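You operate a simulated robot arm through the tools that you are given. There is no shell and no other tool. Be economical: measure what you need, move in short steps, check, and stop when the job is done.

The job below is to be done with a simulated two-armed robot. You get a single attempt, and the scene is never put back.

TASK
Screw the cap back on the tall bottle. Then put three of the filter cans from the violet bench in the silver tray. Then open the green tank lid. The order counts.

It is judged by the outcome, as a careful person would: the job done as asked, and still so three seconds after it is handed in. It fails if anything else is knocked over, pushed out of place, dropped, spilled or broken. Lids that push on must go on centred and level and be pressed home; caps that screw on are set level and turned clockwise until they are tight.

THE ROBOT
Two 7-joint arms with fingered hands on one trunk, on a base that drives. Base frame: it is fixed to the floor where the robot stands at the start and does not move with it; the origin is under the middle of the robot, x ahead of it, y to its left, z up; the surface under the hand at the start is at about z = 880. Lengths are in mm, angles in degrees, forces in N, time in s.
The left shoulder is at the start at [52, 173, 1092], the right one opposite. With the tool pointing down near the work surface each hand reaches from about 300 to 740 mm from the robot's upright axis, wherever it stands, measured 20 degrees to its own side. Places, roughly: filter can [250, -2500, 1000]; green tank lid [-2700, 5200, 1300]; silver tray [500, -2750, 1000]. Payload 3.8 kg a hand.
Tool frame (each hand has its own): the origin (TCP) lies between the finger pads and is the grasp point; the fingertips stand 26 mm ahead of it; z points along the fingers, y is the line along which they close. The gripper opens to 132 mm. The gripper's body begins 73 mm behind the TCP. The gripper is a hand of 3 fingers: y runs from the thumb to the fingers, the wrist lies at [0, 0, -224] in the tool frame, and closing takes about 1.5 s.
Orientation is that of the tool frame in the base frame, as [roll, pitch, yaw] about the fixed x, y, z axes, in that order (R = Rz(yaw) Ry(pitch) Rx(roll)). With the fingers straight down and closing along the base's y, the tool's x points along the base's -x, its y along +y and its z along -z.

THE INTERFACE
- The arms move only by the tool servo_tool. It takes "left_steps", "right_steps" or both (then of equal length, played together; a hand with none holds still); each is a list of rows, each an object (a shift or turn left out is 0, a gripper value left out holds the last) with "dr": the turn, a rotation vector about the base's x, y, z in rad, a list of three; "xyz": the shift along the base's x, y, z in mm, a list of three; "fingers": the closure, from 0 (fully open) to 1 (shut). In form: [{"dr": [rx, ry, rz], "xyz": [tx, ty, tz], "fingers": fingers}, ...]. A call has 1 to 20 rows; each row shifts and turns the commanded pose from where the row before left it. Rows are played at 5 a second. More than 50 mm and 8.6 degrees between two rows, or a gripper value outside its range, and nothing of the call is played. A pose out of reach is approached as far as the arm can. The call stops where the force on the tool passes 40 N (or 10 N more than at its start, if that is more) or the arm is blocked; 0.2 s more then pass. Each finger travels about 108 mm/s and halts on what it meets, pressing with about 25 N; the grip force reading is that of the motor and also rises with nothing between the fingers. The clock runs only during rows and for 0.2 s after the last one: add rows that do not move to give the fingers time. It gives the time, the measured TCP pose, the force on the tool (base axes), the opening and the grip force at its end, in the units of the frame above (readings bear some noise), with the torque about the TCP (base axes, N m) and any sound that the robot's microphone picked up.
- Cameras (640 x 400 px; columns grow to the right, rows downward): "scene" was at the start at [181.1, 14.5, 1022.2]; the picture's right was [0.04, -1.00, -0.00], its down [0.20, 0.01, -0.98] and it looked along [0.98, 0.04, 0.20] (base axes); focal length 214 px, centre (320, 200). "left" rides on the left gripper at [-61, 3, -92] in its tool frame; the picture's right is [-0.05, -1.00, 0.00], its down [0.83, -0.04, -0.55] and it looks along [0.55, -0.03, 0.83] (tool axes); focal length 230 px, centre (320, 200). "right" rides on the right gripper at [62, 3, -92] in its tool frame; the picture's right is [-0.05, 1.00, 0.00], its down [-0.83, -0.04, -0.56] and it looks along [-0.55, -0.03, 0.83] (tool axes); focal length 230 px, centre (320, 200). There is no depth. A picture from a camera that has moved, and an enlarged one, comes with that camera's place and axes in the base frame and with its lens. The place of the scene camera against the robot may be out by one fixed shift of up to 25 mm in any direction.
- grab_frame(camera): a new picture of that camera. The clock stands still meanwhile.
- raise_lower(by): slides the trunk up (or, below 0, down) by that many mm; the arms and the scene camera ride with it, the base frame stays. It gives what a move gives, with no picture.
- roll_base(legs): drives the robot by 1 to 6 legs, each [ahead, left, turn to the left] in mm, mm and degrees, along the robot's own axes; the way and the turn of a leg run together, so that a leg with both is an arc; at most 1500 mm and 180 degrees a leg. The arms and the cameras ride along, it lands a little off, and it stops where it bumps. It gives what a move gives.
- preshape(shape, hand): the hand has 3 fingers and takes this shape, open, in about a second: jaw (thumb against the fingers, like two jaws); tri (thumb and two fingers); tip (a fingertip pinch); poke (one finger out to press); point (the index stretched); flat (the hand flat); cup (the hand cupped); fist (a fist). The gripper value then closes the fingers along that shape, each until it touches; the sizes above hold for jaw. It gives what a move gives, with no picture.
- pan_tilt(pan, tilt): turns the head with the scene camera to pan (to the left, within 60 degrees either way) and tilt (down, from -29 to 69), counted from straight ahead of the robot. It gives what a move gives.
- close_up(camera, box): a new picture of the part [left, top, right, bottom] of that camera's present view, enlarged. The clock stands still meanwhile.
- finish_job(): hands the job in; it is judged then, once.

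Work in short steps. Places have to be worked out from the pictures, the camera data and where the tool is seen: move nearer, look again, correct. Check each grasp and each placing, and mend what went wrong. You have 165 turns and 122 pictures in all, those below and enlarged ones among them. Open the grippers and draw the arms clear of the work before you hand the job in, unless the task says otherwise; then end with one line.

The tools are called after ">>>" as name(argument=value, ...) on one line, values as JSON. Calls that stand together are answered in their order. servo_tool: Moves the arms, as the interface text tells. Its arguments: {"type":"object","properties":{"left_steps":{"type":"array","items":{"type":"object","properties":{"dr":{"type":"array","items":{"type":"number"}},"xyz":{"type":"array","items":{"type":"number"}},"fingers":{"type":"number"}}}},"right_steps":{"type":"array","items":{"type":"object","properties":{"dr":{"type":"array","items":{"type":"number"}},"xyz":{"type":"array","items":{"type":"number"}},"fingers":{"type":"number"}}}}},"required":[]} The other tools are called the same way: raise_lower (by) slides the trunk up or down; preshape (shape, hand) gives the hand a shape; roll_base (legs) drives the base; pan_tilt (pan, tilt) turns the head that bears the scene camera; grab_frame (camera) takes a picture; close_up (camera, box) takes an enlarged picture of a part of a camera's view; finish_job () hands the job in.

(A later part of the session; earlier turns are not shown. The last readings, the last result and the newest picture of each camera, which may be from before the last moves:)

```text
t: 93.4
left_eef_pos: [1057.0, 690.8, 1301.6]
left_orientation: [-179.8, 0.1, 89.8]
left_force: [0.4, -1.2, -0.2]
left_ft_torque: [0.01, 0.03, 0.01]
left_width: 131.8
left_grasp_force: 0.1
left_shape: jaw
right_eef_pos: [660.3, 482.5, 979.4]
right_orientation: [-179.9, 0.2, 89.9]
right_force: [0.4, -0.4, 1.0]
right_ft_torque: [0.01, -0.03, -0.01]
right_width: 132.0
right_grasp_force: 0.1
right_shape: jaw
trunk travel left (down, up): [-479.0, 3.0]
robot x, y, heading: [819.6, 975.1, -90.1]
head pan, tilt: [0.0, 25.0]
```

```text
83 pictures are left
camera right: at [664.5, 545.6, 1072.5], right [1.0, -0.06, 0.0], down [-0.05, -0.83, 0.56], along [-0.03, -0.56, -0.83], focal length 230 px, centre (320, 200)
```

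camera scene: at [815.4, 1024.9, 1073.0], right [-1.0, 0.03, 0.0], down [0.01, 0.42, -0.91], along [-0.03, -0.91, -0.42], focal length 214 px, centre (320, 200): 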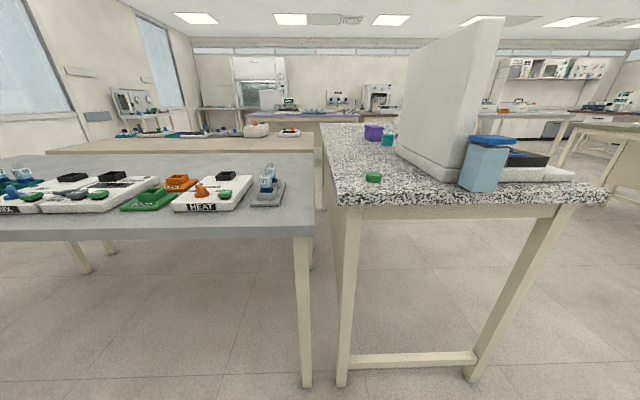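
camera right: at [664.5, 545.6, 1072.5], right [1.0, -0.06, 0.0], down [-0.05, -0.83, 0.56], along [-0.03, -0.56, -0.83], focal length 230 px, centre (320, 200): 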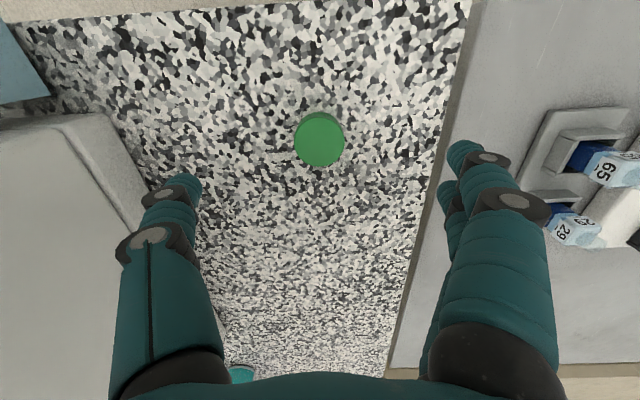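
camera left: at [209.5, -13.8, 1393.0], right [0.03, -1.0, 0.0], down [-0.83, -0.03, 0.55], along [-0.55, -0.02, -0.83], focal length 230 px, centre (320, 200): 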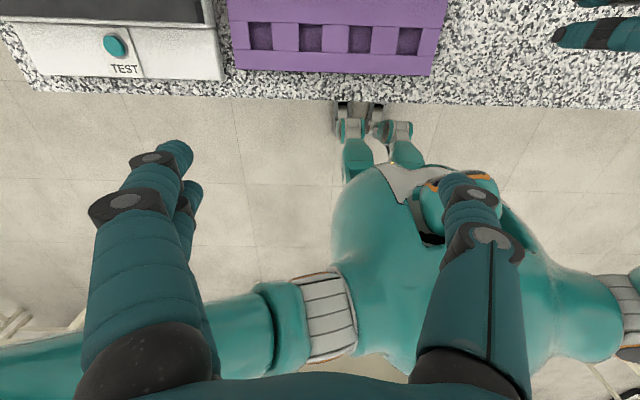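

Cap is about 39 mm wide at (661, 484), top up. Descend so fingertips are just above the bench, and close.

>>> servo_tool(right_steps=[{"xyz": [0, 1, -25]}, {"xyz": [0, 1, -25]}, {"xyz": [0, 0, -19]}, {}, {}])

>>> grab_frame(camera="right")

```text
t: 94.6
left_eef_pos: [1058.4, 690.2, 1300.5]
left_orientation: [-179.9, 0.2, 89.7]
left_force: [-0.1, -0.3, 0.8]
left_ft_torque: [0.04, 0.02, -0.01]
left_width: 131.9
left_grasp_force: 0.0
left_shape: jaw
right_eef_pos: [659.9, 483.8, 911.7]
right_orientation: [180.0, 0.1, 89.8]
right_force: [-0.2, -0.1, 0.2]
right_ft_torque: [-0.05, 0.03, -0.01]
right_width: 131.7
right_grasp_force: 0.1
right_shape: jaw
trunk travel left (down, up): [-479.0, 3.0]
robot x, y, heading: [817.7, 974.2, -90.2]
head pan, tilt: [0.0, 25.0]
```

```text
82 pictures are left
camera right: at [664.1, 546.8, 1004.7], right [1.0, -0.06, 0.0], down [-0.05, -0.83, 0.56], along [-0.03, -0.56, -0.83], focal length 230 px, centre (320, 200)
```

right: 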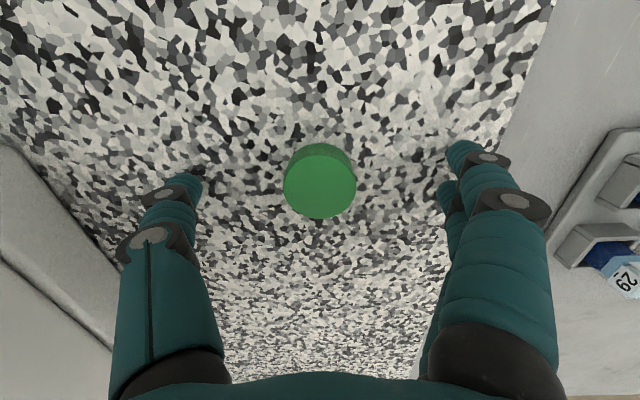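

Well aligned. Nudge +2 mm in y, down 2, and close.

>>> servo_tool(right_steps=[{"xyz": [0, 2, -2]}, {"fingers": 0.5}, {"fingers": 1}, {}, {}, {}, {}, {}, {}, {}, {}])

>>> grab_frame(camera="right")

```text
t: 97.0
left_eef_pos: [1058.9, 691.4, 1301.8]
left_orientation: [-179.9, 0.1, 89.8]
left_force: [-0.1, -0.1, 0.9]
left_ft_torque: [-0.02, 0.03, -0.01]
left_width: 131.8
left_grasp_force: 0.1
left_shape: jaw
right_eef_pos: [660.6, 485.6, 909.7]
right_orientation: [-180.0, 0.1, 89.8]
right_force: [-0.4, -0.1, 0.5]
right_ft_torque: [0.0, -0.01, 0.0]
right_width: 30.1
right_grasp_force: 24.7
right_shape: jaw
trunk travel left (down, up): [-479.0, 3.0]
robot x, y, heading: [815.9, 976.0, -90.3]
head pan, tilt: [0.0, 25.0]
```

```text
81 pictures are left
camera right: at [663.5, 548.0, 1002.2], right [1.0, -0.06, 0.0], down [-0.05, -0.83, 0.56], along [-0.03, -0.56, -0.83], focal length 230 px, centre (320, 200)
```

right: 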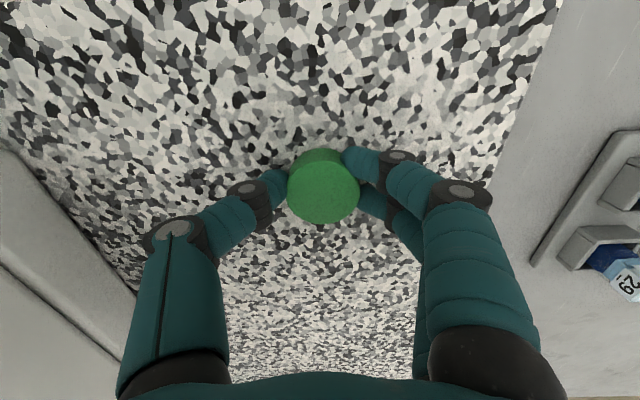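

Gripped. Lift and check.

>>> servo_tool(right_steps=[{"xyz": [0, 0, 20]}, {"xyz": [0, 0, 40]}, {"xyz": [0, 10, 45]}, {"xyz": [0, 10, 45]}, {"xyz": [10, 15, 40]}, {"xyz": [10, 15, 40]}, {"xyz": [10, 20, 30]}, {"xyz": [10, 20, 30]}, {"xyz": [10, 20, 20]}, {}])

>>> grab_frame(camera="right")

```text
t: 99.2
left_eef_pos: [1058.4, 690.7, 1301.3]
left_orientation: [-179.8, 0.0, 89.8]
left_force: [0.3, -0.4, 0.5]
left_ft_torque: [-0.02, -0.04, -0.01]
left_width: 132.1
left_grasp_force: 0.0
left_shape: jaw
right_eef_pos: [710.1, 594.6, 1217.9]
right_orientation: [-180.0, -0.1, 89.9]
right_force: [-0.4, -0.4, 0.3]
right_ft_torque: [0.0, 0.0, -0.01]
right_width: 30.0
right_grasp_force: 25.0
right_shape: jaw
trunk travel left (down, up): [-479.0, 3.0]
robot x, y, heading: [816.2, 974.9, -90.2]
head pan, tilt: [0.0, 25.0]
```

```text
80 pictures are left
camera right: at [713.4, 657.8, 1311.4], right [1.0, -0.06, 0.0], down [-0.05, -0.83, 0.56], along [-0.03, -0.55, -0.83], focal length 230 px, centre (320, 200)
```

right: 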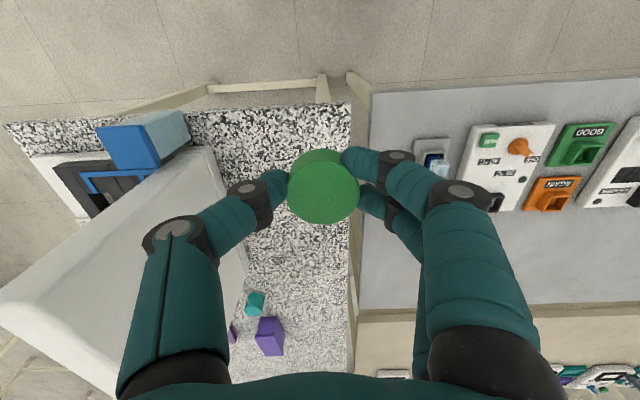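

Cap held well. Drive back around to the front of the bench.

>>> roll_base(legs=[[-250, 0, 0], [0, -1310, 0], [0, 0, 90], [0, -1210, 0]])

```text
t: 126.7
left_eef_pos: [-207.2, 285.5, 1300.9]
left_orientation: [-179.9, 0.1, -178.2]
left_force: [0.0, 0.1, 0.2]
left_ft_torque: [-0.02, -0.01, -0.02]
left_width: 132.0
left_grasp_force: 0.0
left_shape: jaw
right_eef_pos: [-98.5, -60.9, 1218.3]
right_orientation: [180.0, 0.0, -178.1]
right_force: [-0.1, -0.2, 0.8]
right_ft_torque: [0.02, -0.01, 0.03]
right_width: 30.3
right_grasp_force: 25.0
right_shape: jaw
trunk travel left (down, up): [-479.0, 3.0]
robot x, y, heading: [-485.5, 32.0, 1.7]
head pan, tilt: [0.0, 25.0]
```

>>> roll_base(legs=[[0, 0, -1.7], [450, -10, 0]])

>>> grab_frame(camera="scene")

```text
t: 129.8
left_eef_pos: [247.8, 267.9, 1301.6]
left_orientation: [-179.9, 0.1, -179.8]
left_force: [0.4, -0.1, 0.2]
left_ft_torque: [0.0, -0.02, -0.03]
left_width: 131.7
left_grasp_force: 0.1
left_shape: jaw
right_eef_pos: [346.4, -80.0, 1218.7]
right_orientation: [180.0, 0.1, -179.8]
right_force: [-0.8, -0.2, 0.8]
right_ft_torque: [0.02, -0.02, 0.03]
right_width: 30.2
right_grasp_force: 25.6
right_shape: jaw
trunk travel left (down, up): [-479.0, 3.0]
robot x, y, heading: [-36.1, 26.9, 0.2]
head pan, tilt: [0.0, 25.0]
```

```text
79 pictures are left
camera scene: at [165.9, 37.6, 1073.1], right [0.0, -1.0, 0.0], down [-0.42, 0.0, -0.91], along [0.91, 0.0, -0.42], focal length 214 px, centre (320, 200)
```

scene: 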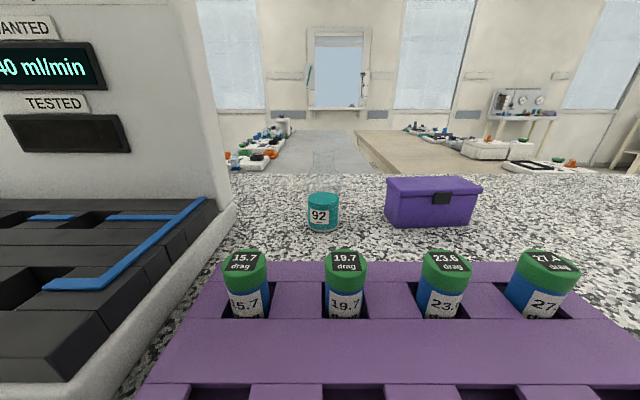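

Enlarge the bottle to see its neck and height.

>>> close_up(camera="scene", box=[283, 125, 363, 240])

```text
3.48 times, centred on (323, 182) of scene
camera zoom: at [165.9, 37.6, 1073.1], right [0.0, -1.0, 0.0], down [-0.42, 0.0, -0.91], along [0.91, 0.0, -0.42], focal length 746 px, centre (310, 261)
```

zoom: 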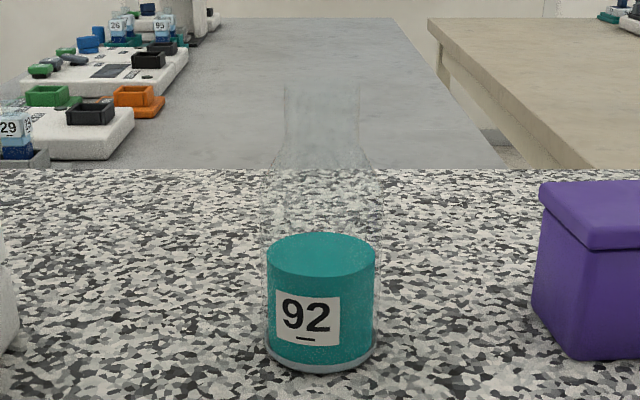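

Bottle axis is about (486, 30), rim about z 1005, body ~56 mm wide up to z~960. I bring the left hand to a 45° tilted pre-grasp in front of the body, moving the right hand aside.

>>> servo_tool(left_steps=[{"xyz": [15, -24, -29], "dr": [0, -0.0785, 0], "fingers": 0.3}, {"xyz": [15, -24, -29], "dr": [0, -0.0785, 0]}, {"xyz": [15, -24, -29], "dr": [0, -0.0785, 0]}, {"xyz": [15, -24, -29], "dr": [0, -0.0785, 0]}, {"xyz": [15, -24, -29], "dr": [0, -0.0785, 0]}, {"xyz": [15, -24, -29], "dr": [0, -0.0785, 0]}, {"xyz": [15, -24, -29], "dr": [0, -0.0785, 0]}, {"xyz": [15, -24, -29], "dr": [0, -0.0785, 0]}, {"xyz": [15, -24, -29], "dr": [0, -0.0785, 0]}, {"xyz": [15, -22, -29], "dr": [0, -0.0785, 0]}, {}, {}], right_steps=[{"xyz": [0, -14, 0]}, {"xyz": [0, -14, 0]}, {"xyz": [0, -14, 0]}, {"xyz": [0, -14, 0]}, {"xyz": [0, -14, 0]}, {"xyz": [0, -14, 0]}, {"xyz": [0, -14, 0]}, {"xyz": [0, -14, 0]}, {"xyz": [0, -14, 0]}, {"xyz": [0, -14, 0]}, {}, {}])

>>> grab_frame(camera="left")

>>> grab_frame(camera="scene")

```text
t: 132.4
left_eef_pos: [396.0, 29.6, 1010.2]
left_orientation: [-179.7, 45.1, -179.7]
left_force: [-1.3, 0.5, -0.2]
left_ft_torque: [-0.01, 0.01, 0.03]
left_width: 92.7
left_grasp_force: 0.0
left_shape: jaw
right_eef_pos: [345.4, -220.1, 1218.0]
right_orientation: [-180.0, 0.2, -179.9]
right_force: [0.4, 0.3, -0.2]
right_ft_torque: [0.02, 0.0, -0.03]
right_width: 30.0
right_grasp_force: 24.7
right_shape: jaw
trunk travel left (down, up): [-479.0, 3.0]
robot x, y, heading: [-33.0, 25.3, 0.3]
head pan, tilt: [0.0, 25.0]
```

```text
77 pictures are left
camera left: at [372.9, 31.5, 1118.2], right [0.04, -1.0, 0.04], down [-0.98, -0.04, -0.2], along [0.2, -0.03, -0.98], focal length 230 px, centre (320, 200)
```

left: 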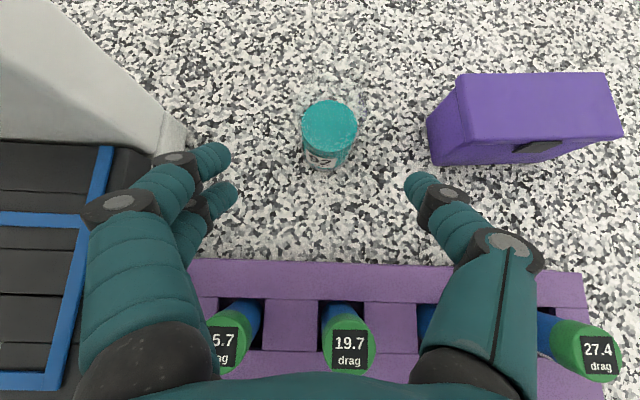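

```text
76 pictures are left
camera scene: at [166.0, 37.4, 1073.0], right [0.0, -1.0, 0.0], down [-0.42, 0.0, -0.91], along [0.91, 0.0, -0.42], focal length 214 px, centre (320, 200)
```

scene: 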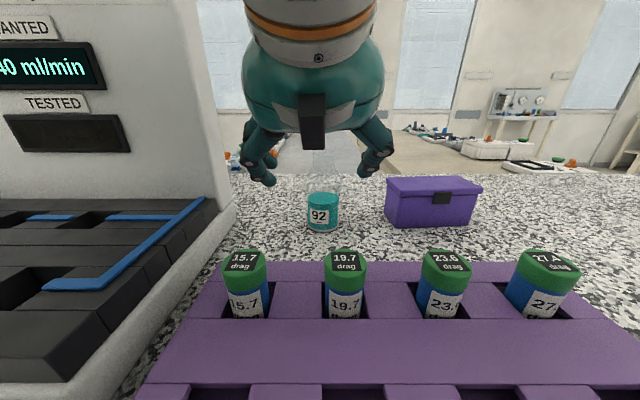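

Bottle axis from the hand camera is about (483, 22). I flatten the left hand to 30° below horizontal (to leave room for the right hand) and line up.

>>> servo_tool(left_steps=[{"xyz": [-3, -3, -11], "dr": [0, -0.0873, 0]}, {"xyz": [-3, -3, -11], "dr": [0, -0.0873, 0]}, {"xyz": [-2, -2, -11], "dr": [0, -0.0873, 0]}, {}, {}, {}])

>>> grab_frame(camera="left")

>>> grab_frame(camera="scene")

```text
t: 133.8
left_eef_pos: [402.5, 27.6, 985.4]
left_orientation: [-178.6, 61.2, -176.5]
left_force: [-0.3, -0.1, 0.3]
left_ft_torque: [0.05, -0.01, 0.04]
left_width: 92.9
left_grasp_force: 0.2
left_shape: jaw
right_eef_pos: [347.6, -219.5, 1219.4]
right_orientation: [-180.0, 0.0, -179.8]
right_force: [0.7, -0.4, 0.4]
right_ft_torque: [0.02, 0.04, -0.01]
right_width: 30.2
right_grasp_force: 24.8
right_shape: jaw
trunk travel left (down, up): [-479.0, 3.0]
robot x, y, heading: [-33.7, 20.8, 0.2]
head pan, tilt: [0.0, 25.0]
```

```text
75 pictures are left
camera left: at [349.5, 28.7, 1083.5], right [0.06, -1.0, 0.06], down [-0.88, -0.08, -0.46], along [0.46, -0.02, -0.89], focal length 230 px, centre (320, 200)
```

left: 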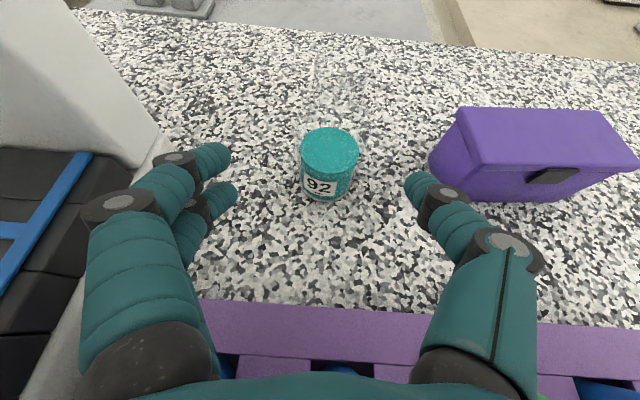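

```text
74 pictures are left
camera scene: at [159.3, 35.9, 1050.4], right [-0.02, -1.0, 0.0], down [-0.64, 0.01, -0.77], along [0.77, -0.01, -0.64], focal length 214 px, centre (320, 200)
```

scene: 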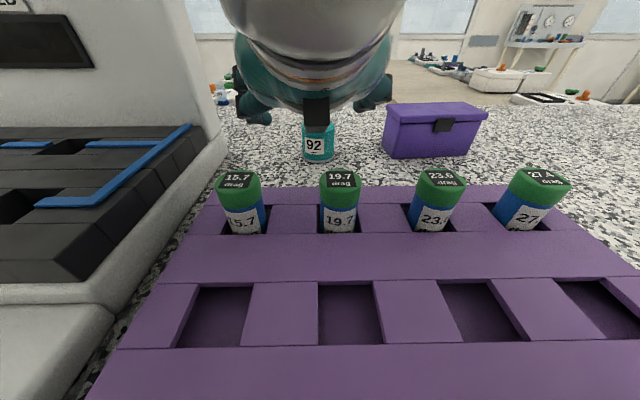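

The head camera got pushed by the left forearm (its tilt changed). I undo the last turn, raise the hand, then back the base 100 mm and lower the trunk slightly for more room.

>>> servo_tool(left_steps=[{"xyz": [4, 0, 15], "dr": [0, 0.0873, 0]}, {"xyz": [4, 0, 20], "dr": [0, 0.0873, 0]}, {"xyz": [4, 0, 20], "dr": [0, 0.0873, 0]}, {"xyz": [0, 0, 30]}, {}, {}])

>>> roll_base(legs=[[-100, 0, 0]])

>>> raise_lower(by=-40)

>>> pan_tilt(pan=0, tilt=25)

>>> grab_frame(camera="scene")

```text
t: 135.2
left_eef_pos: [400.8, 22.6, 1062.6]
left_orientation: [-179.8, 45.1, -179.7]
left_force: [-0.6, 1.2, 0.3]
left_ft_torque: [-0.03, 0.0, -0.01]
left_width: 92.8
left_grasp_force: 0.1
left_shape: jaw
right_eef_pos: [345.9, -219.2, 1218.5]
right_orientation: [-179.9, 0.2, -179.8]
right_force: [0.4, -0.5, 0.4]
right_ft_torque: [0.0, 0.0, -0.03]
right_width: 30.4
right_grasp_force: 24.9
right_shape: jaw
trunk travel left (down, up): [-479.0, 3.0]
robot x, y, heading: [-31.9, 22.9, 0.4]
head pan, tilt: [0.0, 25.0]
```

```text
t: 136.4
left_eef_pos: [300.0, 23.3, 1061.8]
left_orientation: [-179.7, 45.0, -179.6]
left_force: [0.4, 0.2, 0.6]
left_ft_torque: [0.03, -0.01, 0.01]
left_width: 92.8
left_grasp_force: 0.2
left_shape: jaw
right_eef_pos: [246.0, -220.4, 1219.1]
right_orientation: [180.0, 0.0, -179.7]
right_force: [0.0, -0.8, -0.3]
right_ft_torque: [-0.01, -0.02, -0.02]
right_width: 29.9
right_grasp_force: 25.3
right_shape: jaw
trunk travel left (down, up): [-479.0, 3.0]
robot x, y, heading: [-134.2, 25.5, 0.4]
head pan, tilt: [0.0, 25.0]
```

```text
t: 137.2
left_eef_pos: [301.1, 21.7, 1024.9]
left_orientation: [-179.7, 45.2, -179.6]
left_force: [0.0, -0.2, 0.2]
left_ft_torque: [0.01, -0.01, -0.02]
left_width: 92.7
left_grasp_force: 0.1
left_shape: jaw
right_eef_pos: [246.3, -220.3, 1180.4]
right_orientation: [180.0, 0.1, -179.8]
right_force: [-0.2, -0.4, 0.0]
right_ft_torque: [-0.02, -0.01, 0.03]
right_width: 30.3
right_grasp_force: 25.0
right_shape: jaw
trunk travel left (down, up): [-439.0, 43.0]
robot x, y, heading: [-133.6, 21.6, 0.3]
head pan, tilt: [0.0, 25.0]
```

```text
t: 137.8
left_eef_pos: [300.6, 21.9, 1021.9]
left_orientation: [-179.8, 45.1, -179.5]
left_force: [-0.3, 0.4, -0.1]
left_ft_torque: [-0.01, -0.03, -0.02]
left_width: 92.5
left_grasp_force: 0.1
left_shape: jaw
right_eef_pos: [246.9, -219.4, 1177.8]
right_orientation: [179.9, 0.0, -179.7]
right_force: [-0.7, 0.0, -0.1]
right_ft_torque: [0.01, 0.01, -0.01]
right_width: 30.1
right_grasp_force: 25.3
right_shape: jaw
trunk travel left (down, up): [-439.0, 43.0]
robot x, y, heading: [-133.4, 23.8, 0.5]
head pan, tilt: [0.0, 25.0]
```

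```text
73 pictures are left
camera scene: at [62.4, 37.6, 1016.6], right [0.0, -1.0, 0.0], down [-0.42, 0.0, -0.91], along [0.91, 0.0, -0.42], focal length 214 px, centre (320, 200)
```

scene: 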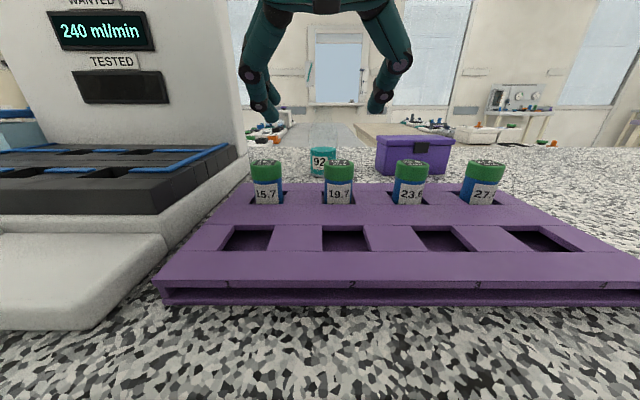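

Move the left hand forward again, flatten to 30°, and check that the pose is truly reached.

>>> servo_tool(left_steps=[{"xyz": [32, 0, 0]}, {"xyz": [32, 0, 0]}, {"xyz": [26, 0, 0]}, {"xyz": [0, 0, -15], "dr": [0, -0.0873, 0]}, {"xyz": [0, 0, -15], "dr": [0, -0.0873, 0]}, {"xyz": [0, 0, -15], "dr": [0, -0.0873, 0]}, {}, {}])

>>> grab_frame(camera="left")

>>> grab_frame(camera="scene")

```text
t: 139.6
left_eef_pos: [390.3, 20.7, 977.3]
left_orientation: [-179.5, 60.1, -179.5]
left_force: [-0.9, -0.2, -0.3]
left_ft_torque: [-0.01, -0.01, -0.01]
left_width: 92.7
left_grasp_force: 0.0
left_shape: jaw
right_eef_pos: [246.5, -220.2, 1179.2]
right_orientation: [180.0, 0.1, -179.8]
right_force: [0.8, -0.5, 0.3]
right_ft_torque: [0.0, 0.0, 0.02]
right_width: 30.3
right_grasp_force: 25.8
right_shape: jaw
trunk travel left (down, up): [-439.0, 43.0]
robot x, y, heading: [-131.8, 24.1, 0.3]
head pan, tilt: [0.0, 25.0]
```

```text
72 pictures are left
camera left: at [339.0, 23.7, 1077.3], right [0.03, -1.0, 0.05], down [-0.9, -0.05, -0.44], along [0.44, -0.03, -0.9], focal length 230 px, centre (320, 200)
```

left: 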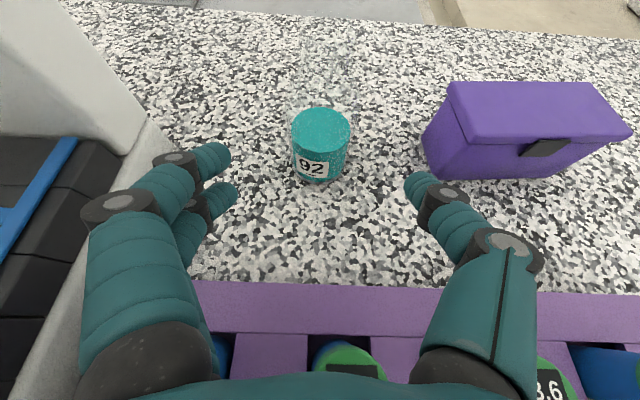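

```text
71 pictures are left
camera scene: at [62.4, 37.6, 1016.6], right [0.0, -1.0, 0.0], down [-0.42, 0.0, -0.91], along [0.91, 0.0, -0.42], focal length 214 px, centre (320, 200)
```

scene: 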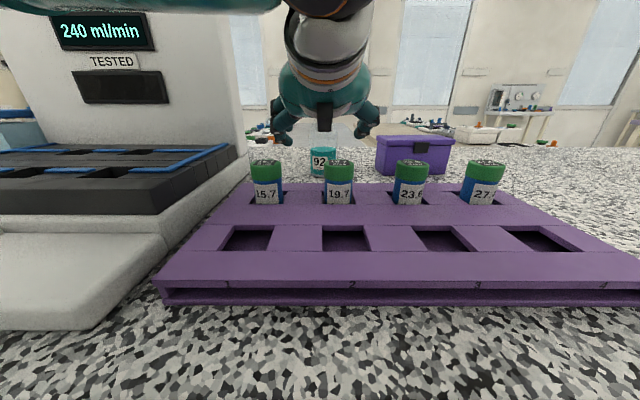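

Pose reached cleanly. Bottle axis (481, 21). Advance along the hand's axis and close gently on the body.

>>> servo_tool(left_steps=[{"xyz": [30, 0, -18]}, {"xyz": [30, 0, -18]}, {"xyz": [30, 0, -18]}, {}, {}])

>>> grab_frame(camera="left")

```text
t: 140.8
left_eef_pos: [482.5, 22.7, 922.7]
left_orientation: [-179.5, 60.1, -179.5]
left_force: [0.5, 0.1, 0.1]
left_ft_torque: [0.03, 0.0, 0.01]
left_width: 92.8
left_grasp_force: 0.0
left_shape: jaw
right_eef_pos: [246.6, -219.7, 1179.2]
right_orientation: [180.0, -0.1, -179.6]
right_force: [-0.1, 0.1, -0.3]
right_ft_torque: [0.02, -0.01, 0.0]
right_width: 30.4
right_grasp_force: 24.9
right_shape: jaw
trunk travel left (down, up): [-439.0, 43.0]
robot x, y, heading: [-133.0, 25.8, 0.2]
head pan, tilt: [0.0, 25.0]
```

```text
70 pictures are left
camera left: at [431.0, 24.7, 1022.1], right [0.03, -1.0, 0.05], down [-0.9, -0.05, -0.44], along [0.44, -0.03, -0.9], focal length 230 px, centre (320, 200)
```

left: 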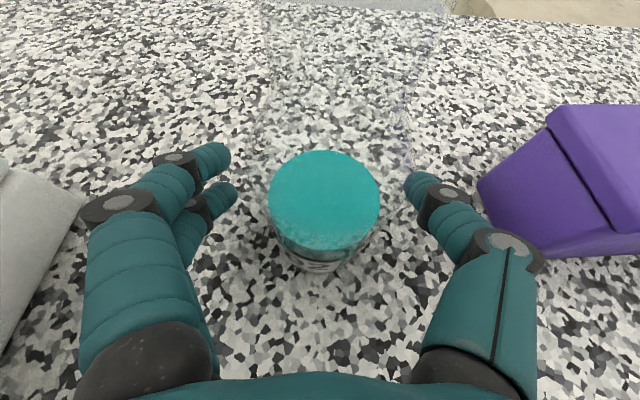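

Centred. Nudge -2 mm in y and close on the bottle.

>>> servo_tool(left_steps=[{"xyz": [0, -2, 0]}, {"fingers": 0.6}, {"fingers": 1}, {}, {}, {}, {}, {}, {}])

>>> grab_frame(camera="left")

>>> grab_frame(camera="scene")

```text
t: 142.8
left_eef_pos: [480.8, 19.5, 924.0]
left_orientation: [-179.5, 60.1, -179.5]
left_force: [-0.7, 0.8, 0.8]
left_ft_torque: [0.0, 0.03, 0.0]
left_width: 9.0
left_grasp_force: 24.9
left_shape: jaw
right_eef_pos: [246.5, -219.5, 1179.1]
right_orientation: [179.9, 0.0, -179.7]
right_force: [-0.2, -0.1, 0.0]
right_ft_torque: [-0.02, 0.0, 0.0]
right_width: 30.0
right_grasp_force: 25.0
right_shape: jaw
trunk travel left (down, up): [-439.0, 43.0]
robot x, y, heading: [-133.4, 24.1, 0.3]
head pan, tilt: [0.0, 25.0]
```

```text
69 pictures are left
camera left: at [430.7, 22.7, 1022.5], right [0.03, -1.0, 0.05], down [-0.9, -0.05, -0.44], along [0.44, -0.03, -0.9], focal length 230 px, centre (320, 200)
```

left: 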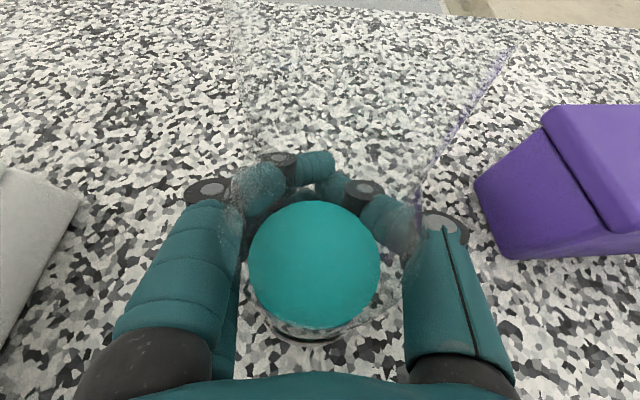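

```text
68 pictures are left
camera scene: at [62.4, 37.6, 1016.7], right [0.0, -1.0, 0.0], down [-0.42, 0.0, -0.91], along [0.91, 0.0, -0.42], focal length 214 px, centre (320, 200)
```

scene: 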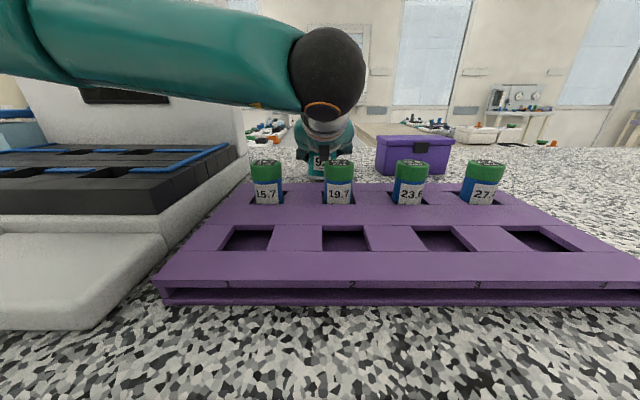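

The fingers wrapped around the bottle and drew it about 33 mm towards the palm; it still stands upright at about (448, 21). I can slide it back later. Now bring the right hand with the cap toward a spot near and above the neck for a look.

>>> servo_tool(right_steps=[{"xyz": [18, 28, -3]}, {"xyz": [18, 28, -3]}, {"xyz": [18, 28, -3]}, {"xyz": [18, 28, -3]}, {"xyz": [18, 28, -3]}, {"xyz": [18, 28, -3]}, {"xyz": [18, 28, -3]}, {"xyz": [18, 28, -3]}, {}, {}])

>>> grab_frame(camera="right")

>>> close_up(camera="scene", box=[270, 80, 390, 200])

```text
t: 145.0
left_eef_pos: [481.8, 21.7, 924.0]
left_orientation: [-179.4, 60.1, -179.5]
left_force: [0.4, -0.3, 1.1]
left_ft_torque: [-0.01, -0.01, -0.02]
left_width: 8.5
left_grasp_force: 24.8
left_shape: jaw
right_eef_pos: [392.3, 5.4, 1155.6]
right_orientation: [-180.0, 0.1, -179.7]
right_force: [0.1, 0.2, 0.0]
right_ft_torque: [-0.01, -0.01, 0.01]
right_width: 29.9
right_grasp_force: 24.7
right_shape: jaw
trunk travel left (down, up): [-439.0, 43.0]
robot x, y, heading: [-136.0, 25.2, 0.2]
head pan, tilt: [0.0, 25.0]
```

```text
67 pictures are left
camera right: at [331.6, 9.8, 1248.8], right [0.05, 1.0, 0.0], down [0.83, -0.04, 0.56], along [0.56, -0.03, -0.83], focal length 230 px, centre (320, 200)
```

right: 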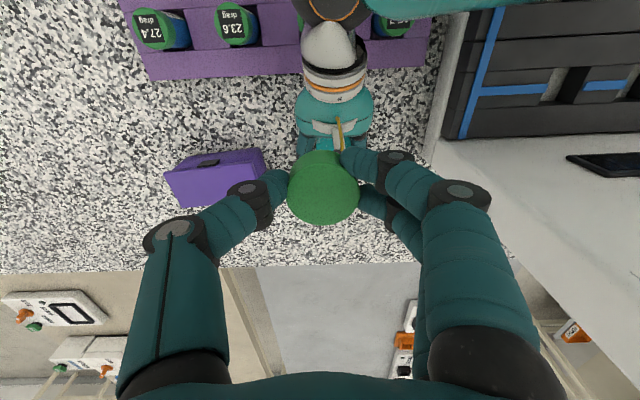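

```text
3.33 times, centred on (330, 140) of scene
camera zoom: at [62.4, 37.8, 1016.6], right [0.0, -1.0, 0.0], down [-0.42, 0.0, -0.91], along [0.91, 0.0, -0.42], focal length 715 px, centre (287, 400)
```

zoom: 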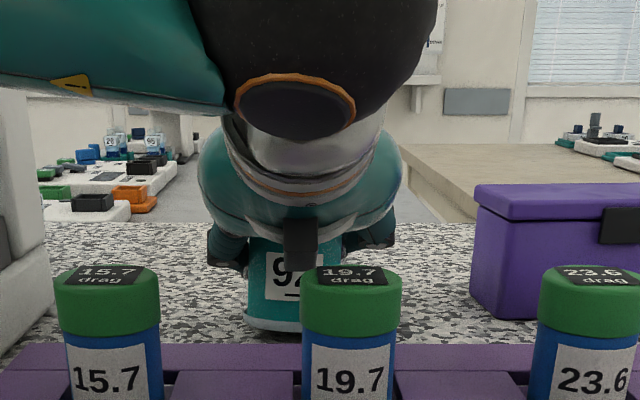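

The cap hides the neck; move the right hand 65 mm farther ahead to look back down on the neck.

>>> servo_tool(right_steps=[{"xyz": [33, 5, 0]}, {"xyz": [32, 5, 0]}, {}, {}])

>>> close_up(camera="right", box=[220, 20, 420, 145])

```text
t: 146.0
left_eef_pos: [481.8, 20.7, 923.1]
left_orientation: [-179.5, 60.1, -179.5]
left_force: [0.4, -0.8, 0.2]
left_ft_torque: [-0.02, -0.03, -0.04]
left_width: 8.4
left_grasp_force: 24.8
left_shape: jaw
right_eef_pos: [455.6, 14.6, 1154.3]
right_orientation: [180.0, 0.0, -179.5]
right_force: [0.3, 0.5, -0.4]
right_ft_torque: [-0.03, 0.01, -0.04]
right_width: 30.0
right_grasp_force: 25.2
right_shape: jaw
trunk travel left (down, up): [-439.0, 43.0]
robot x, y, heading: [-131.9, 22.2, 0.3]
head pan, tilt: [0.0, 25.0]
```

```text
3.20 times, centred on (320, 82) of right
camera zoom: at [395.3, 18.5, 1248.6], right [0.05, 1.0, 0.0], down [0.83, -0.04, 0.56], along [0.56, -0.03, -0.83], focal length 736 px, centre (320, 576)
```

zoom: 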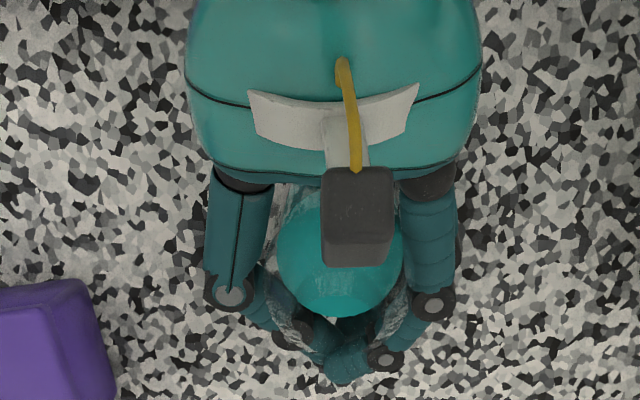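

The left hand's camera housing sits right over the neck, so this hand can't hold the bottle while capping. The right hand's camera would sit underneath, so I'll swap roles: slide the bottle back to its original place, release with the left hand, set the cap down, and take it with the left.

>>> servo_tool(left_steps=[{"xyz": [8, 0, 0]}, {"xyz": [8, 0, 0]}, {"xyz": [8, 0, 0]}, {"xyz": [8, 0, 0]}, {}, {"fingers": 0.6}, {}, {"fingers": 0.25}, {}, {}, {}, {}])

>>> grab_frame(camera="left")

```text
t: 148.6
left_eef_pos: [513.5, 21.5, 923.7]
left_orientation: [-179.6, 60.1, -179.5]
left_force: [-0.6, -0.3, 0.1]
left_ft_torque: [-0.03, 0.01, 0.0]
left_width: 98.8
left_grasp_force: 0.1
left_shape: jaw
right_eef_pos: [457.7, 15.2, 1155.2]
right_orientation: [179.9, 0.1, -179.7]
right_force: [0.4, 0.5, 0.0]
right_ft_torque: [-0.01, -0.04, 0.01]
right_width: 30.1
right_grasp_force: 24.9
right_shape: jaw
trunk travel left (down, up): [-439.0, 43.0]
robot x, y, heading: [-137.0, 22.2, 0.2]
head pan, tilt: [0.0, 25.0]
```

```text
64 pictures are left
camera left: at [461.6, 23.1, 1023.1], right [0.03, -1.0, 0.05], down [-0.9, -0.05, -0.44], along [0.44, -0.03, -0.9], focal length 230 px, centre (320, 200)
```

left: 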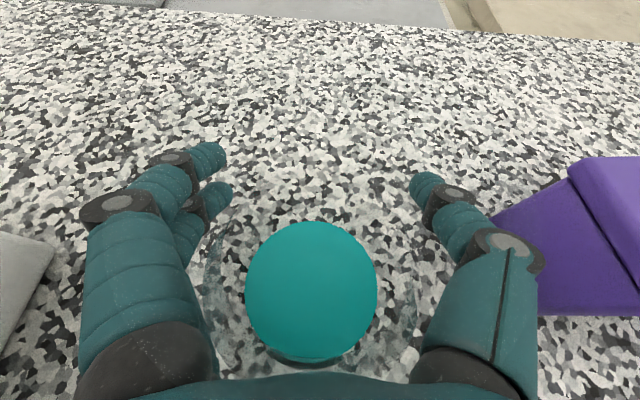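

Bottle is at about (472, 22), standing. Back the left hand out along its axis, then turn it to vertical and move aside.

>>> servo_tool(left_steps=[{"xyz": [-26, 0, 15]}, {"xyz": [-26, 0, 15]}, {"xyz": [-26, 0, 15]}, {"xyz": [-26, 0, 15]}, {"xyz": [0, 5, 40]}, {"xyz": [-5, 10, 40], "dr": [0, 0.13, 0]}, {"xyz": [-5, 20, 35], "dr": [0, 0.13, 0]}, {"xyz": [-5, 25, 20], "dr": [0, 0.13, 0]}, {"xyz": [-5, 30, 10], "dr": [0, 0.13, 0]}, {"xyz": [-5, 30, 0], "dr": [0, 0.13, 0]}, {"xyz": [-5, 30, 0], "dr": [0, 0.13, 0]}, {"xyz": [0, 30, 0], "dr": [0, 0.13, 0]}, {"xyz": [0, 30, 0], "dr": [0, 0.139, 0]}, {}])

>>> grab_frame(camera="right")

```text
t: 151.6
left_eef_pos: [379.8, 229.6, 1129.0]
left_orientation: [-179.9, -0.1, -179.9]
left_force: [-0.3, 0.6, 0.7]
left_ft_torque: [0.01, -0.02, -0.01]
left_width: 98.9
left_grasp_force: 0.0
left_shape: jaw
right_eef_pos: [456.4, 13.9, 1155.1]
right_orientation: [-180.0, -0.1, -179.7]
right_force: [0.1, -0.4, -0.5]
right_ft_torque: [0.0, -0.02, 0.02]
right_width: 30.0
right_grasp_force: 25.3
right_shape: jaw
trunk travel left (down, up): [-439.0, 43.0]
robot x, y, heading: [-135.9, 26.3, 0.2]
head pan, tilt: [0.0, 25.0]
```

```text
63 pictures are left
camera right: at [395.4, 17.8, 1248.5], right [0.05, 1.0, 0.0], down [0.83, -0.04, 0.56], along [0.55, -0.03, -0.83], focal length 230 px, centre (320, 200)
```

right: 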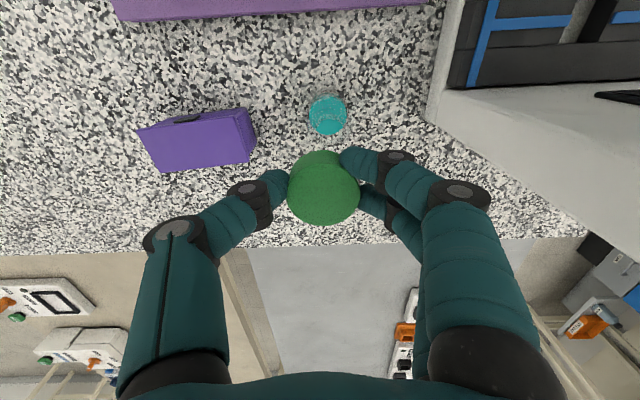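

The bottle stands at about (474, 23). The cap is already in the right hand, so I'll set it on with the right hand. First a zoom to fix the neck's centre.

>>> close_up(camera="right", box=[280, 70, 376, 150])

>>> close_up(camera="scene", box=[283, 100, 363, 190])

```text
5.00 times, centred on (328, 110) of right
camera zoom: at [395.4, 17.8, 1248.5], right [0.05, 1.0, 0.0], down [0.83, -0.04, 0.56], along [0.55, -0.03, -0.83], focal length 1150 px, centre (280, 650)
```

zoom: 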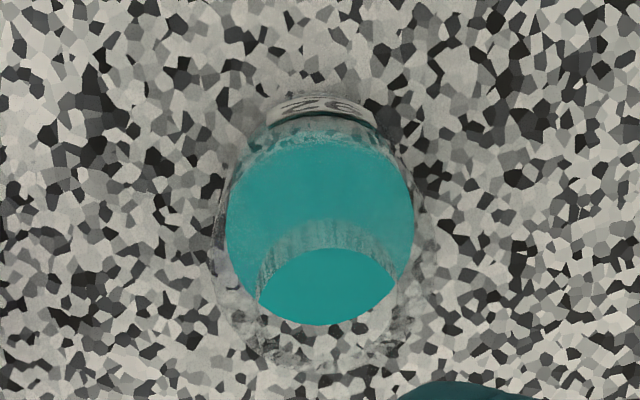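

```text
4.44 times, centred on (323, 145) of scene
camera zoom: at [62.3, 37.3, 1016.6], right [0.0, -1.0, 0.0], down [-0.42, 0.0, -0.91], along [0.91, 0.0, -0.42], focal length 953 px, centre (307, 444)
```

zoom: 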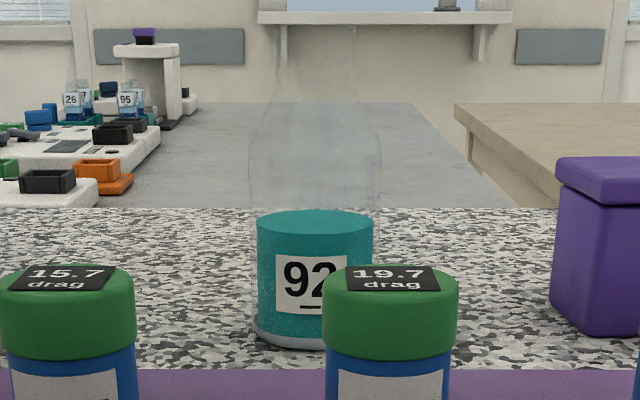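

Rim height ≈1005, centre x between 467 and 474. Move closer (cap beyond and above the neck) for a sharper look.

>>> servo_tool(right_steps=[{"xyz": [24, 4, -20]}, {"xyz": [20, 4, -25]}, {"xyz": [0, 0, -20]}, {}, {}])

>>> close_up(camera="right", box=[256, 40, 384, 140])

```text
t: 152.8
left_eef_pos: [378.3, 230.7, 1127.9]
left_orientation: [-180.0, 0.1, -179.7]
left_force: [-0.1, -0.2, 0.9]
left_ft_torque: [0.01, -0.01, -0.03]
left_width: 99.0
left_grasp_force: 0.1
left_shape: jaw
right_eef_pos: [486.1, 13.5, 1087.0]
right_orientation: [-180.0, 0.0, -179.7]
right_force: [-0.3, 0.5, -0.2]
right_ft_torque: [0.02, -0.01, 0.01]
right_width: 29.7
right_grasp_force: 25.0
right_shape: jaw
right hand out of reach, approached as far as the arm can: row 1, 2, 3
trunk travel left (down, up): [-439.0, 43.0]
robot x, y, heading: [-135.0, 27.2, 0.4]
head pan, tilt: [0.0, 25.0]
```

```text
4.00 times, centred on (320, 90) of right
camera zoom: at [425.9, 17.1, 1180.9], right [0.05, 1.0, 0.0], down [0.83, -0.04, 0.55], along [0.55, -0.03, -0.83], focal length 920 px, centre (320, 640)
```

zoom: 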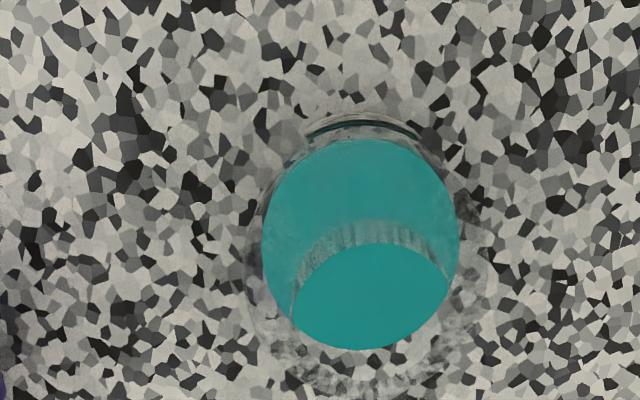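

Neck centre estimated (470.5, 23.5), rim z≈1005. The right arm is near its reach limit, so nudge the base 40 mm ahead, then align the cap over the neck.

>>> roll_base(legs=[[40, 0, 0]])

```text
t: 153.8
left_eef_pos: [418.2, 230.0, 1130.1]
left_orientation: [179.8, -0.7, 180.0]
left_force: [-0.5, 0.3, 0.4]
left_ft_torque: [0.04, 0.01, 0.02]
left_width: 98.7
left_grasp_force: 0.1
left_shape: jaw
right_eef_pos: [530.9, 10.9, 1086.8]
right_orientation: [-179.9, -0.2, -179.8]
right_force: [0.1, -0.2, 0.3]
right_ft_torque: [0.04, 0.02, -0.01]
right_width: 29.9
right_grasp_force: 25.1
right_shape: jaw
trunk travel left (down, up): [-439.0, 43.0]
robot x, y, heading: [-90.9, 27.6, 0.1]
head pan, tilt: [0.0, 25.0]
stopped in leg 1: the force on the tool passed its limit at 58 N (the readings are from after the stop); the commanded pose is now the measured one
```

The left hand probably touched the machine's tower. Pull the left hand back and check.

>>> servo_tool(left_steps=[{"xyz": [-30, 0, 0]}, {"xyz": [-40, 0, 10]}, {"xyz": [-30, 0, 10]}, {}])

>>> grab_frame(camera="scene")

>>> grab_frame(camera="right")

```text
t: 154.8
left_eef_pos: [317.9, 230.1, 1149.5]
left_orientation: [179.7, -0.6, 179.9]
left_force: [-0.3, -0.1, -0.4]
left_ft_torque: [-0.04, -0.01, 0.0]
left_width: 98.6
left_grasp_force: 0.1
left_shape: jaw
right_eef_pos: [530.4, 11.8, 1087.8]
right_orientation: [-179.8, -0.2, -179.8]
right_force: [-0.3, -0.6, 0.3]
right_ft_torque: [0.01, -0.01, 0.0]
right_width: 30.0
right_grasp_force: 25.5
right_shape: jaw
trunk travel left (down, up): [-439.0, 43.0]
robot x, y, heading: [-93.7, 24.8, 0.4]
head pan, tilt: [0.0, 25.0]
```

```text
59 pictures are left
camera scene: at [105.0, 37.7, 1016.5], right [0.0, -1.0, 0.0], down [-0.42, 0.0, -0.91], along [0.91, 0.0, -0.42], focal length 214 px, centre (320, 200)
```

scene: 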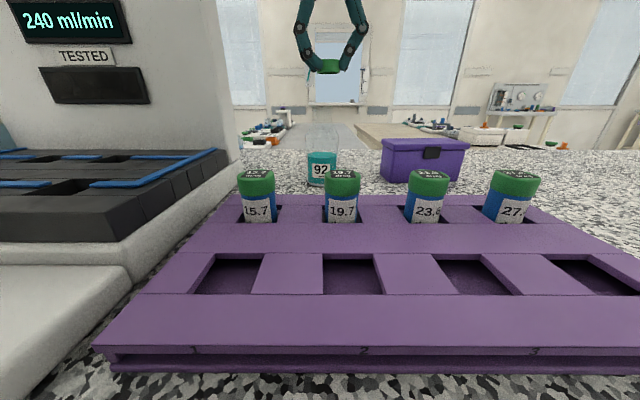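

```text
58 pictures are left
camera right: at [469.0, 16.2, 1180.0], right [0.05, 1.0, 0.0], down [0.83, -0.04, 0.55], along [0.55, -0.03, -0.83], focal length 230 px, centre (320, 200)
```

right: 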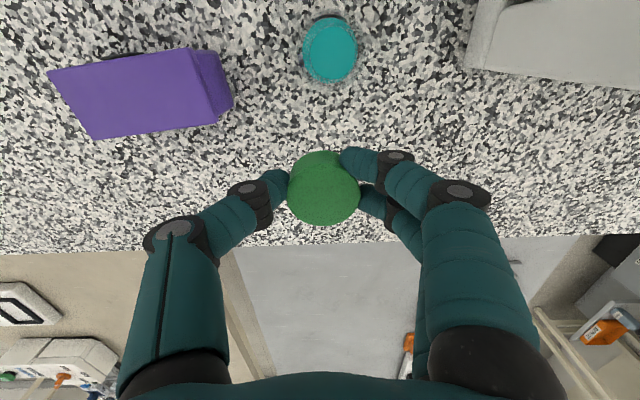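

All undisturbed; bottle at (470, 24). Move the cap above the neck at (470, 22.5), cap bottom ~15 mm over the rim.

>>> servo_tool(right_steps=[{"xyz": [-30, 5, 0]}, {"xyz": [-30, 5.5, 0]}, {"xyz": [0, 0, -15]}, {"xyz": [0, 0, -10]}, {"xyz": [0, 0, -10]}, {}, {}])

>>> close_up(camera="scene", box=[272, 90, 372, 190])

```text
t: 156.4
left_eef_pos: [318.1, 230.2, 1150.5]
left_orientation: [179.9, -0.6, 179.9]
left_force: [0.2, 0.3, -0.6]
left_ft_torque: [0.02, 0.03, -0.02]
left_width: 98.8
left_grasp_force: 0.1
left_shape: jaw
right_eef_pos: [519.4, 45.7, 1067.4]
right_orientation: [-179.9, -0.2, -179.8]
right_force: [0.0, 0.1, 0.4]
right_ft_torque: [0.02, 0.0, -0.01]
right_width: 30.0
right_grasp_force: 24.7
right_shape: jaw
right hand out of reach, approached as far as the arm can: row 1, 2, 3, 4
trunk travel left (down, up): [-439.0, 43.0]
robot x, y, heading: [-90.1, 22.8, 0.6]
head pan, tilt: [0.0, 25.0]
```

```text
4.00 times, centred on (322, 140) of scene
camera zoom: at [104.6, 37.7, 1016.6], right [0.0, -1.0, 0.0], down [-0.42, 0.0, -0.91], along [0.91, 0.0, -0.42], focal length 858 px, centre (312, 440)
```

zoom: 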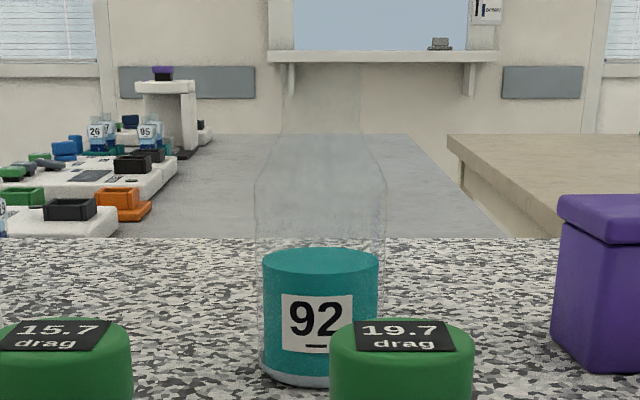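

The arm may still be converging; wait a moment with still rows and read again.

>>> servo_tool(right_steps=[{}, {}, {}, {}])

```text
t: 157.4
left_eef_pos: [317.1, 229.0, 1149.6]
left_orientation: [179.7, -0.6, 179.9]
left_force: [0.1, -0.1, -0.2]
left_ft_torque: [0.03, 0.02, -0.01]
left_width: 98.9
left_grasp_force: 0.1
left_shape: jaw
right_eef_pos: [519.0, 44.0, 1066.7]
right_orientation: [-179.9, -0.2, -179.7]
right_force: [0.2, 0.4, -0.1]
right_ft_torque: [0.0, 0.01, 0.02]
right_width: 29.8
right_grasp_force: 25.0
right_shape: jaw
trunk travel left (down, up): [-439.0, 43.0]
robot x, y, heading: [-91.7, 26.0, 0.2]
head pan, tilt: [0.0, 25.0]
```

Settled at (519, 44, 1067). Move relatively from here to above the neck.

>>> servo_tool(right_steps=[{"xyz": [-20, -7, 0]}, {"xyz": [-20, -8, 0]}, {"xyz": [-9, -6.5, 0]}, {}, {}, {}])

>>> close_up(camera="scene", box=[272, 60, 372, 160])

```text
t: 158.8
left_eef_pos: [316.9, 230.2, 1150.4]
left_orientation: [179.8, -0.7, 179.9]
left_force: [0.0, -0.6, 1.6]
left_ft_torque: [0.0, 0.03, 0.01]
left_width: 98.7
left_grasp_force: 0.1
left_shape: jaw
right_eef_pos: [517.6, 44.4, 1077.1]
right_orientation: [-179.9, -0.2, -179.8]
right_force: [0.1, 0.5, -0.7]
right_ft_torque: [-0.03, -0.05, -0.01]
right_width: 30.1
right_grasp_force: 24.4
right_shape: jaw
right hand out of reach, approached as far as the arm can: row 1, 2, 3
trunk travel left (down, up): [-439.0, 43.0]
robot x, y, heading: [-90.7, 23.8, 0.3]
head pan, tilt: [0.0, 25.0]
```

```text
4.00 times, centred on (322, 110) of scene
camera zoom: at [104.6, 37.7, 1016.6], right [0.0, -1.0, 0.0], down [-0.42, 0.0, -0.91], along [0.91, 0.0, -0.42], focal length 858 px, centre (312, 560)
```

zoom: 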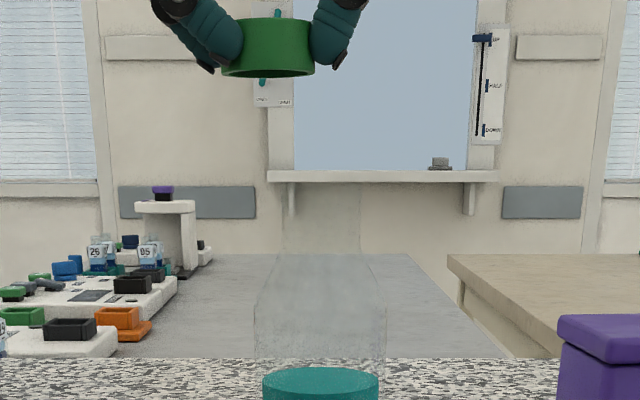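

The arm appears stuck at a joint limit. Try moving up and to its own side first, then come back.

>>> servo_tool(right_steps=[{"xyz": [-10, -30, 20]}, {"xyz": [-20, -30, 20]}, {"xyz": [-30, -30, 10]}, {"xyz": [-30, -20, 10]}, {}, {}, {}, {}])

```text
t: 160.6
left_eef_pos: [318.4, 231.3, 1150.2]
left_orientation: [179.7, -0.6, 179.9]
left_force: [-0.3, -0.2, 0.1]
left_ft_torque: [-0.02, 0.0, 0.03]
left_width: 98.5
left_grasp_force: 0.2
left_shape: jaw
right_eef_pos: [517.4, -33.6, 1167.4]
right_orientation: [-179.9, -0.2, -179.7]
right_force: [-0.7, -0.2, -1.6]
right_ft_torque: [-0.01, 0.0, -0.01]
right_width: 30.0
right_grasp_force: 25.1
right_shape: jaw
right hand out of reach, approached as far as the arm can: row 1, 2, 3, 4
trunk travel left (down, up): [-439.0, 43.0]
robot x, y, heading: [-87.1, 24.4, 0.5]
head pan, tilt: [0.0, 25.0]
```

x isn't responding, as if the commanded pose lies farther out; keep commanding -x and watch.

>>> servo_tool(right_steps=[{"xyz": [-40, 0, 0]}, {"xyz": [-40, 0, 0]}, {}, {}, {}])

```text
t: 161.8
left_eef_pos: [316.7, 229.7, 1150.5]
left_orientation: [179.8, -0.6, 179.9]
left_force: [0.3, 0.5, -0.4]
left_ft_torque: [-0.03, 0.02, 0.0]
left_width: 98.9
left_grasp_force: 0.0
left_shape: jaw
right_eef_pos: [502.6, -14.0, 1189.5]
right_orientation: [-179.9, -0.1, -179.9]
right_force: [-0.4, -0.2, 0.1]
right_ft_torque: [-0.03, 0.01, -0.01]
right_width: 30.1
right_grasp_force: 25.0
right_shape: jaw
right hand out of reach, approached as far as the arm can: row 1, 2
trunk travel left (down, up): [-439.0, 43.0]
robot x, y, heading: [-93.8, 24.1, 0.2]
head pan, tilt: [0.0, 25.0]
```

>>> servo_tool(right_steps=[{"xyz": [-40, 0, -10]}, {"xyz": [-40, 0, -10]}, {}, {}, {}])

```text
t: 163.0
left_eef_pos: [317.3, 230.0, 1149.3]
left_orientation: [179.8, -0.6, 179.9]
left_force: [0.4, -0.2, 0.3]
left_ft_torque: [0.01, -0.01, 0.01]
left_width: 98.6
left_grasp_force: 0.1
left_shape: jaw
right_eef_pos: [492.6, 6.7, 1191.4]
right_orientation: [-180.0, -0.4, -179.7]
right_force: [-0.5, 0.1, 0.2]
right_ft_torque: [0.04, -0.01, -0.02]
right_width: 29.9
right_grasp_force: 24.8
right_shape: jaw
right hand out of reach, approached as far as the arm can: row 1, 2
trunk travel left (down, up): [-439.0, 43.0]
robot x, y, heading: [-91.0, 21.8, 0.2]
head pan, tilt: [0.0, 25.0]
```

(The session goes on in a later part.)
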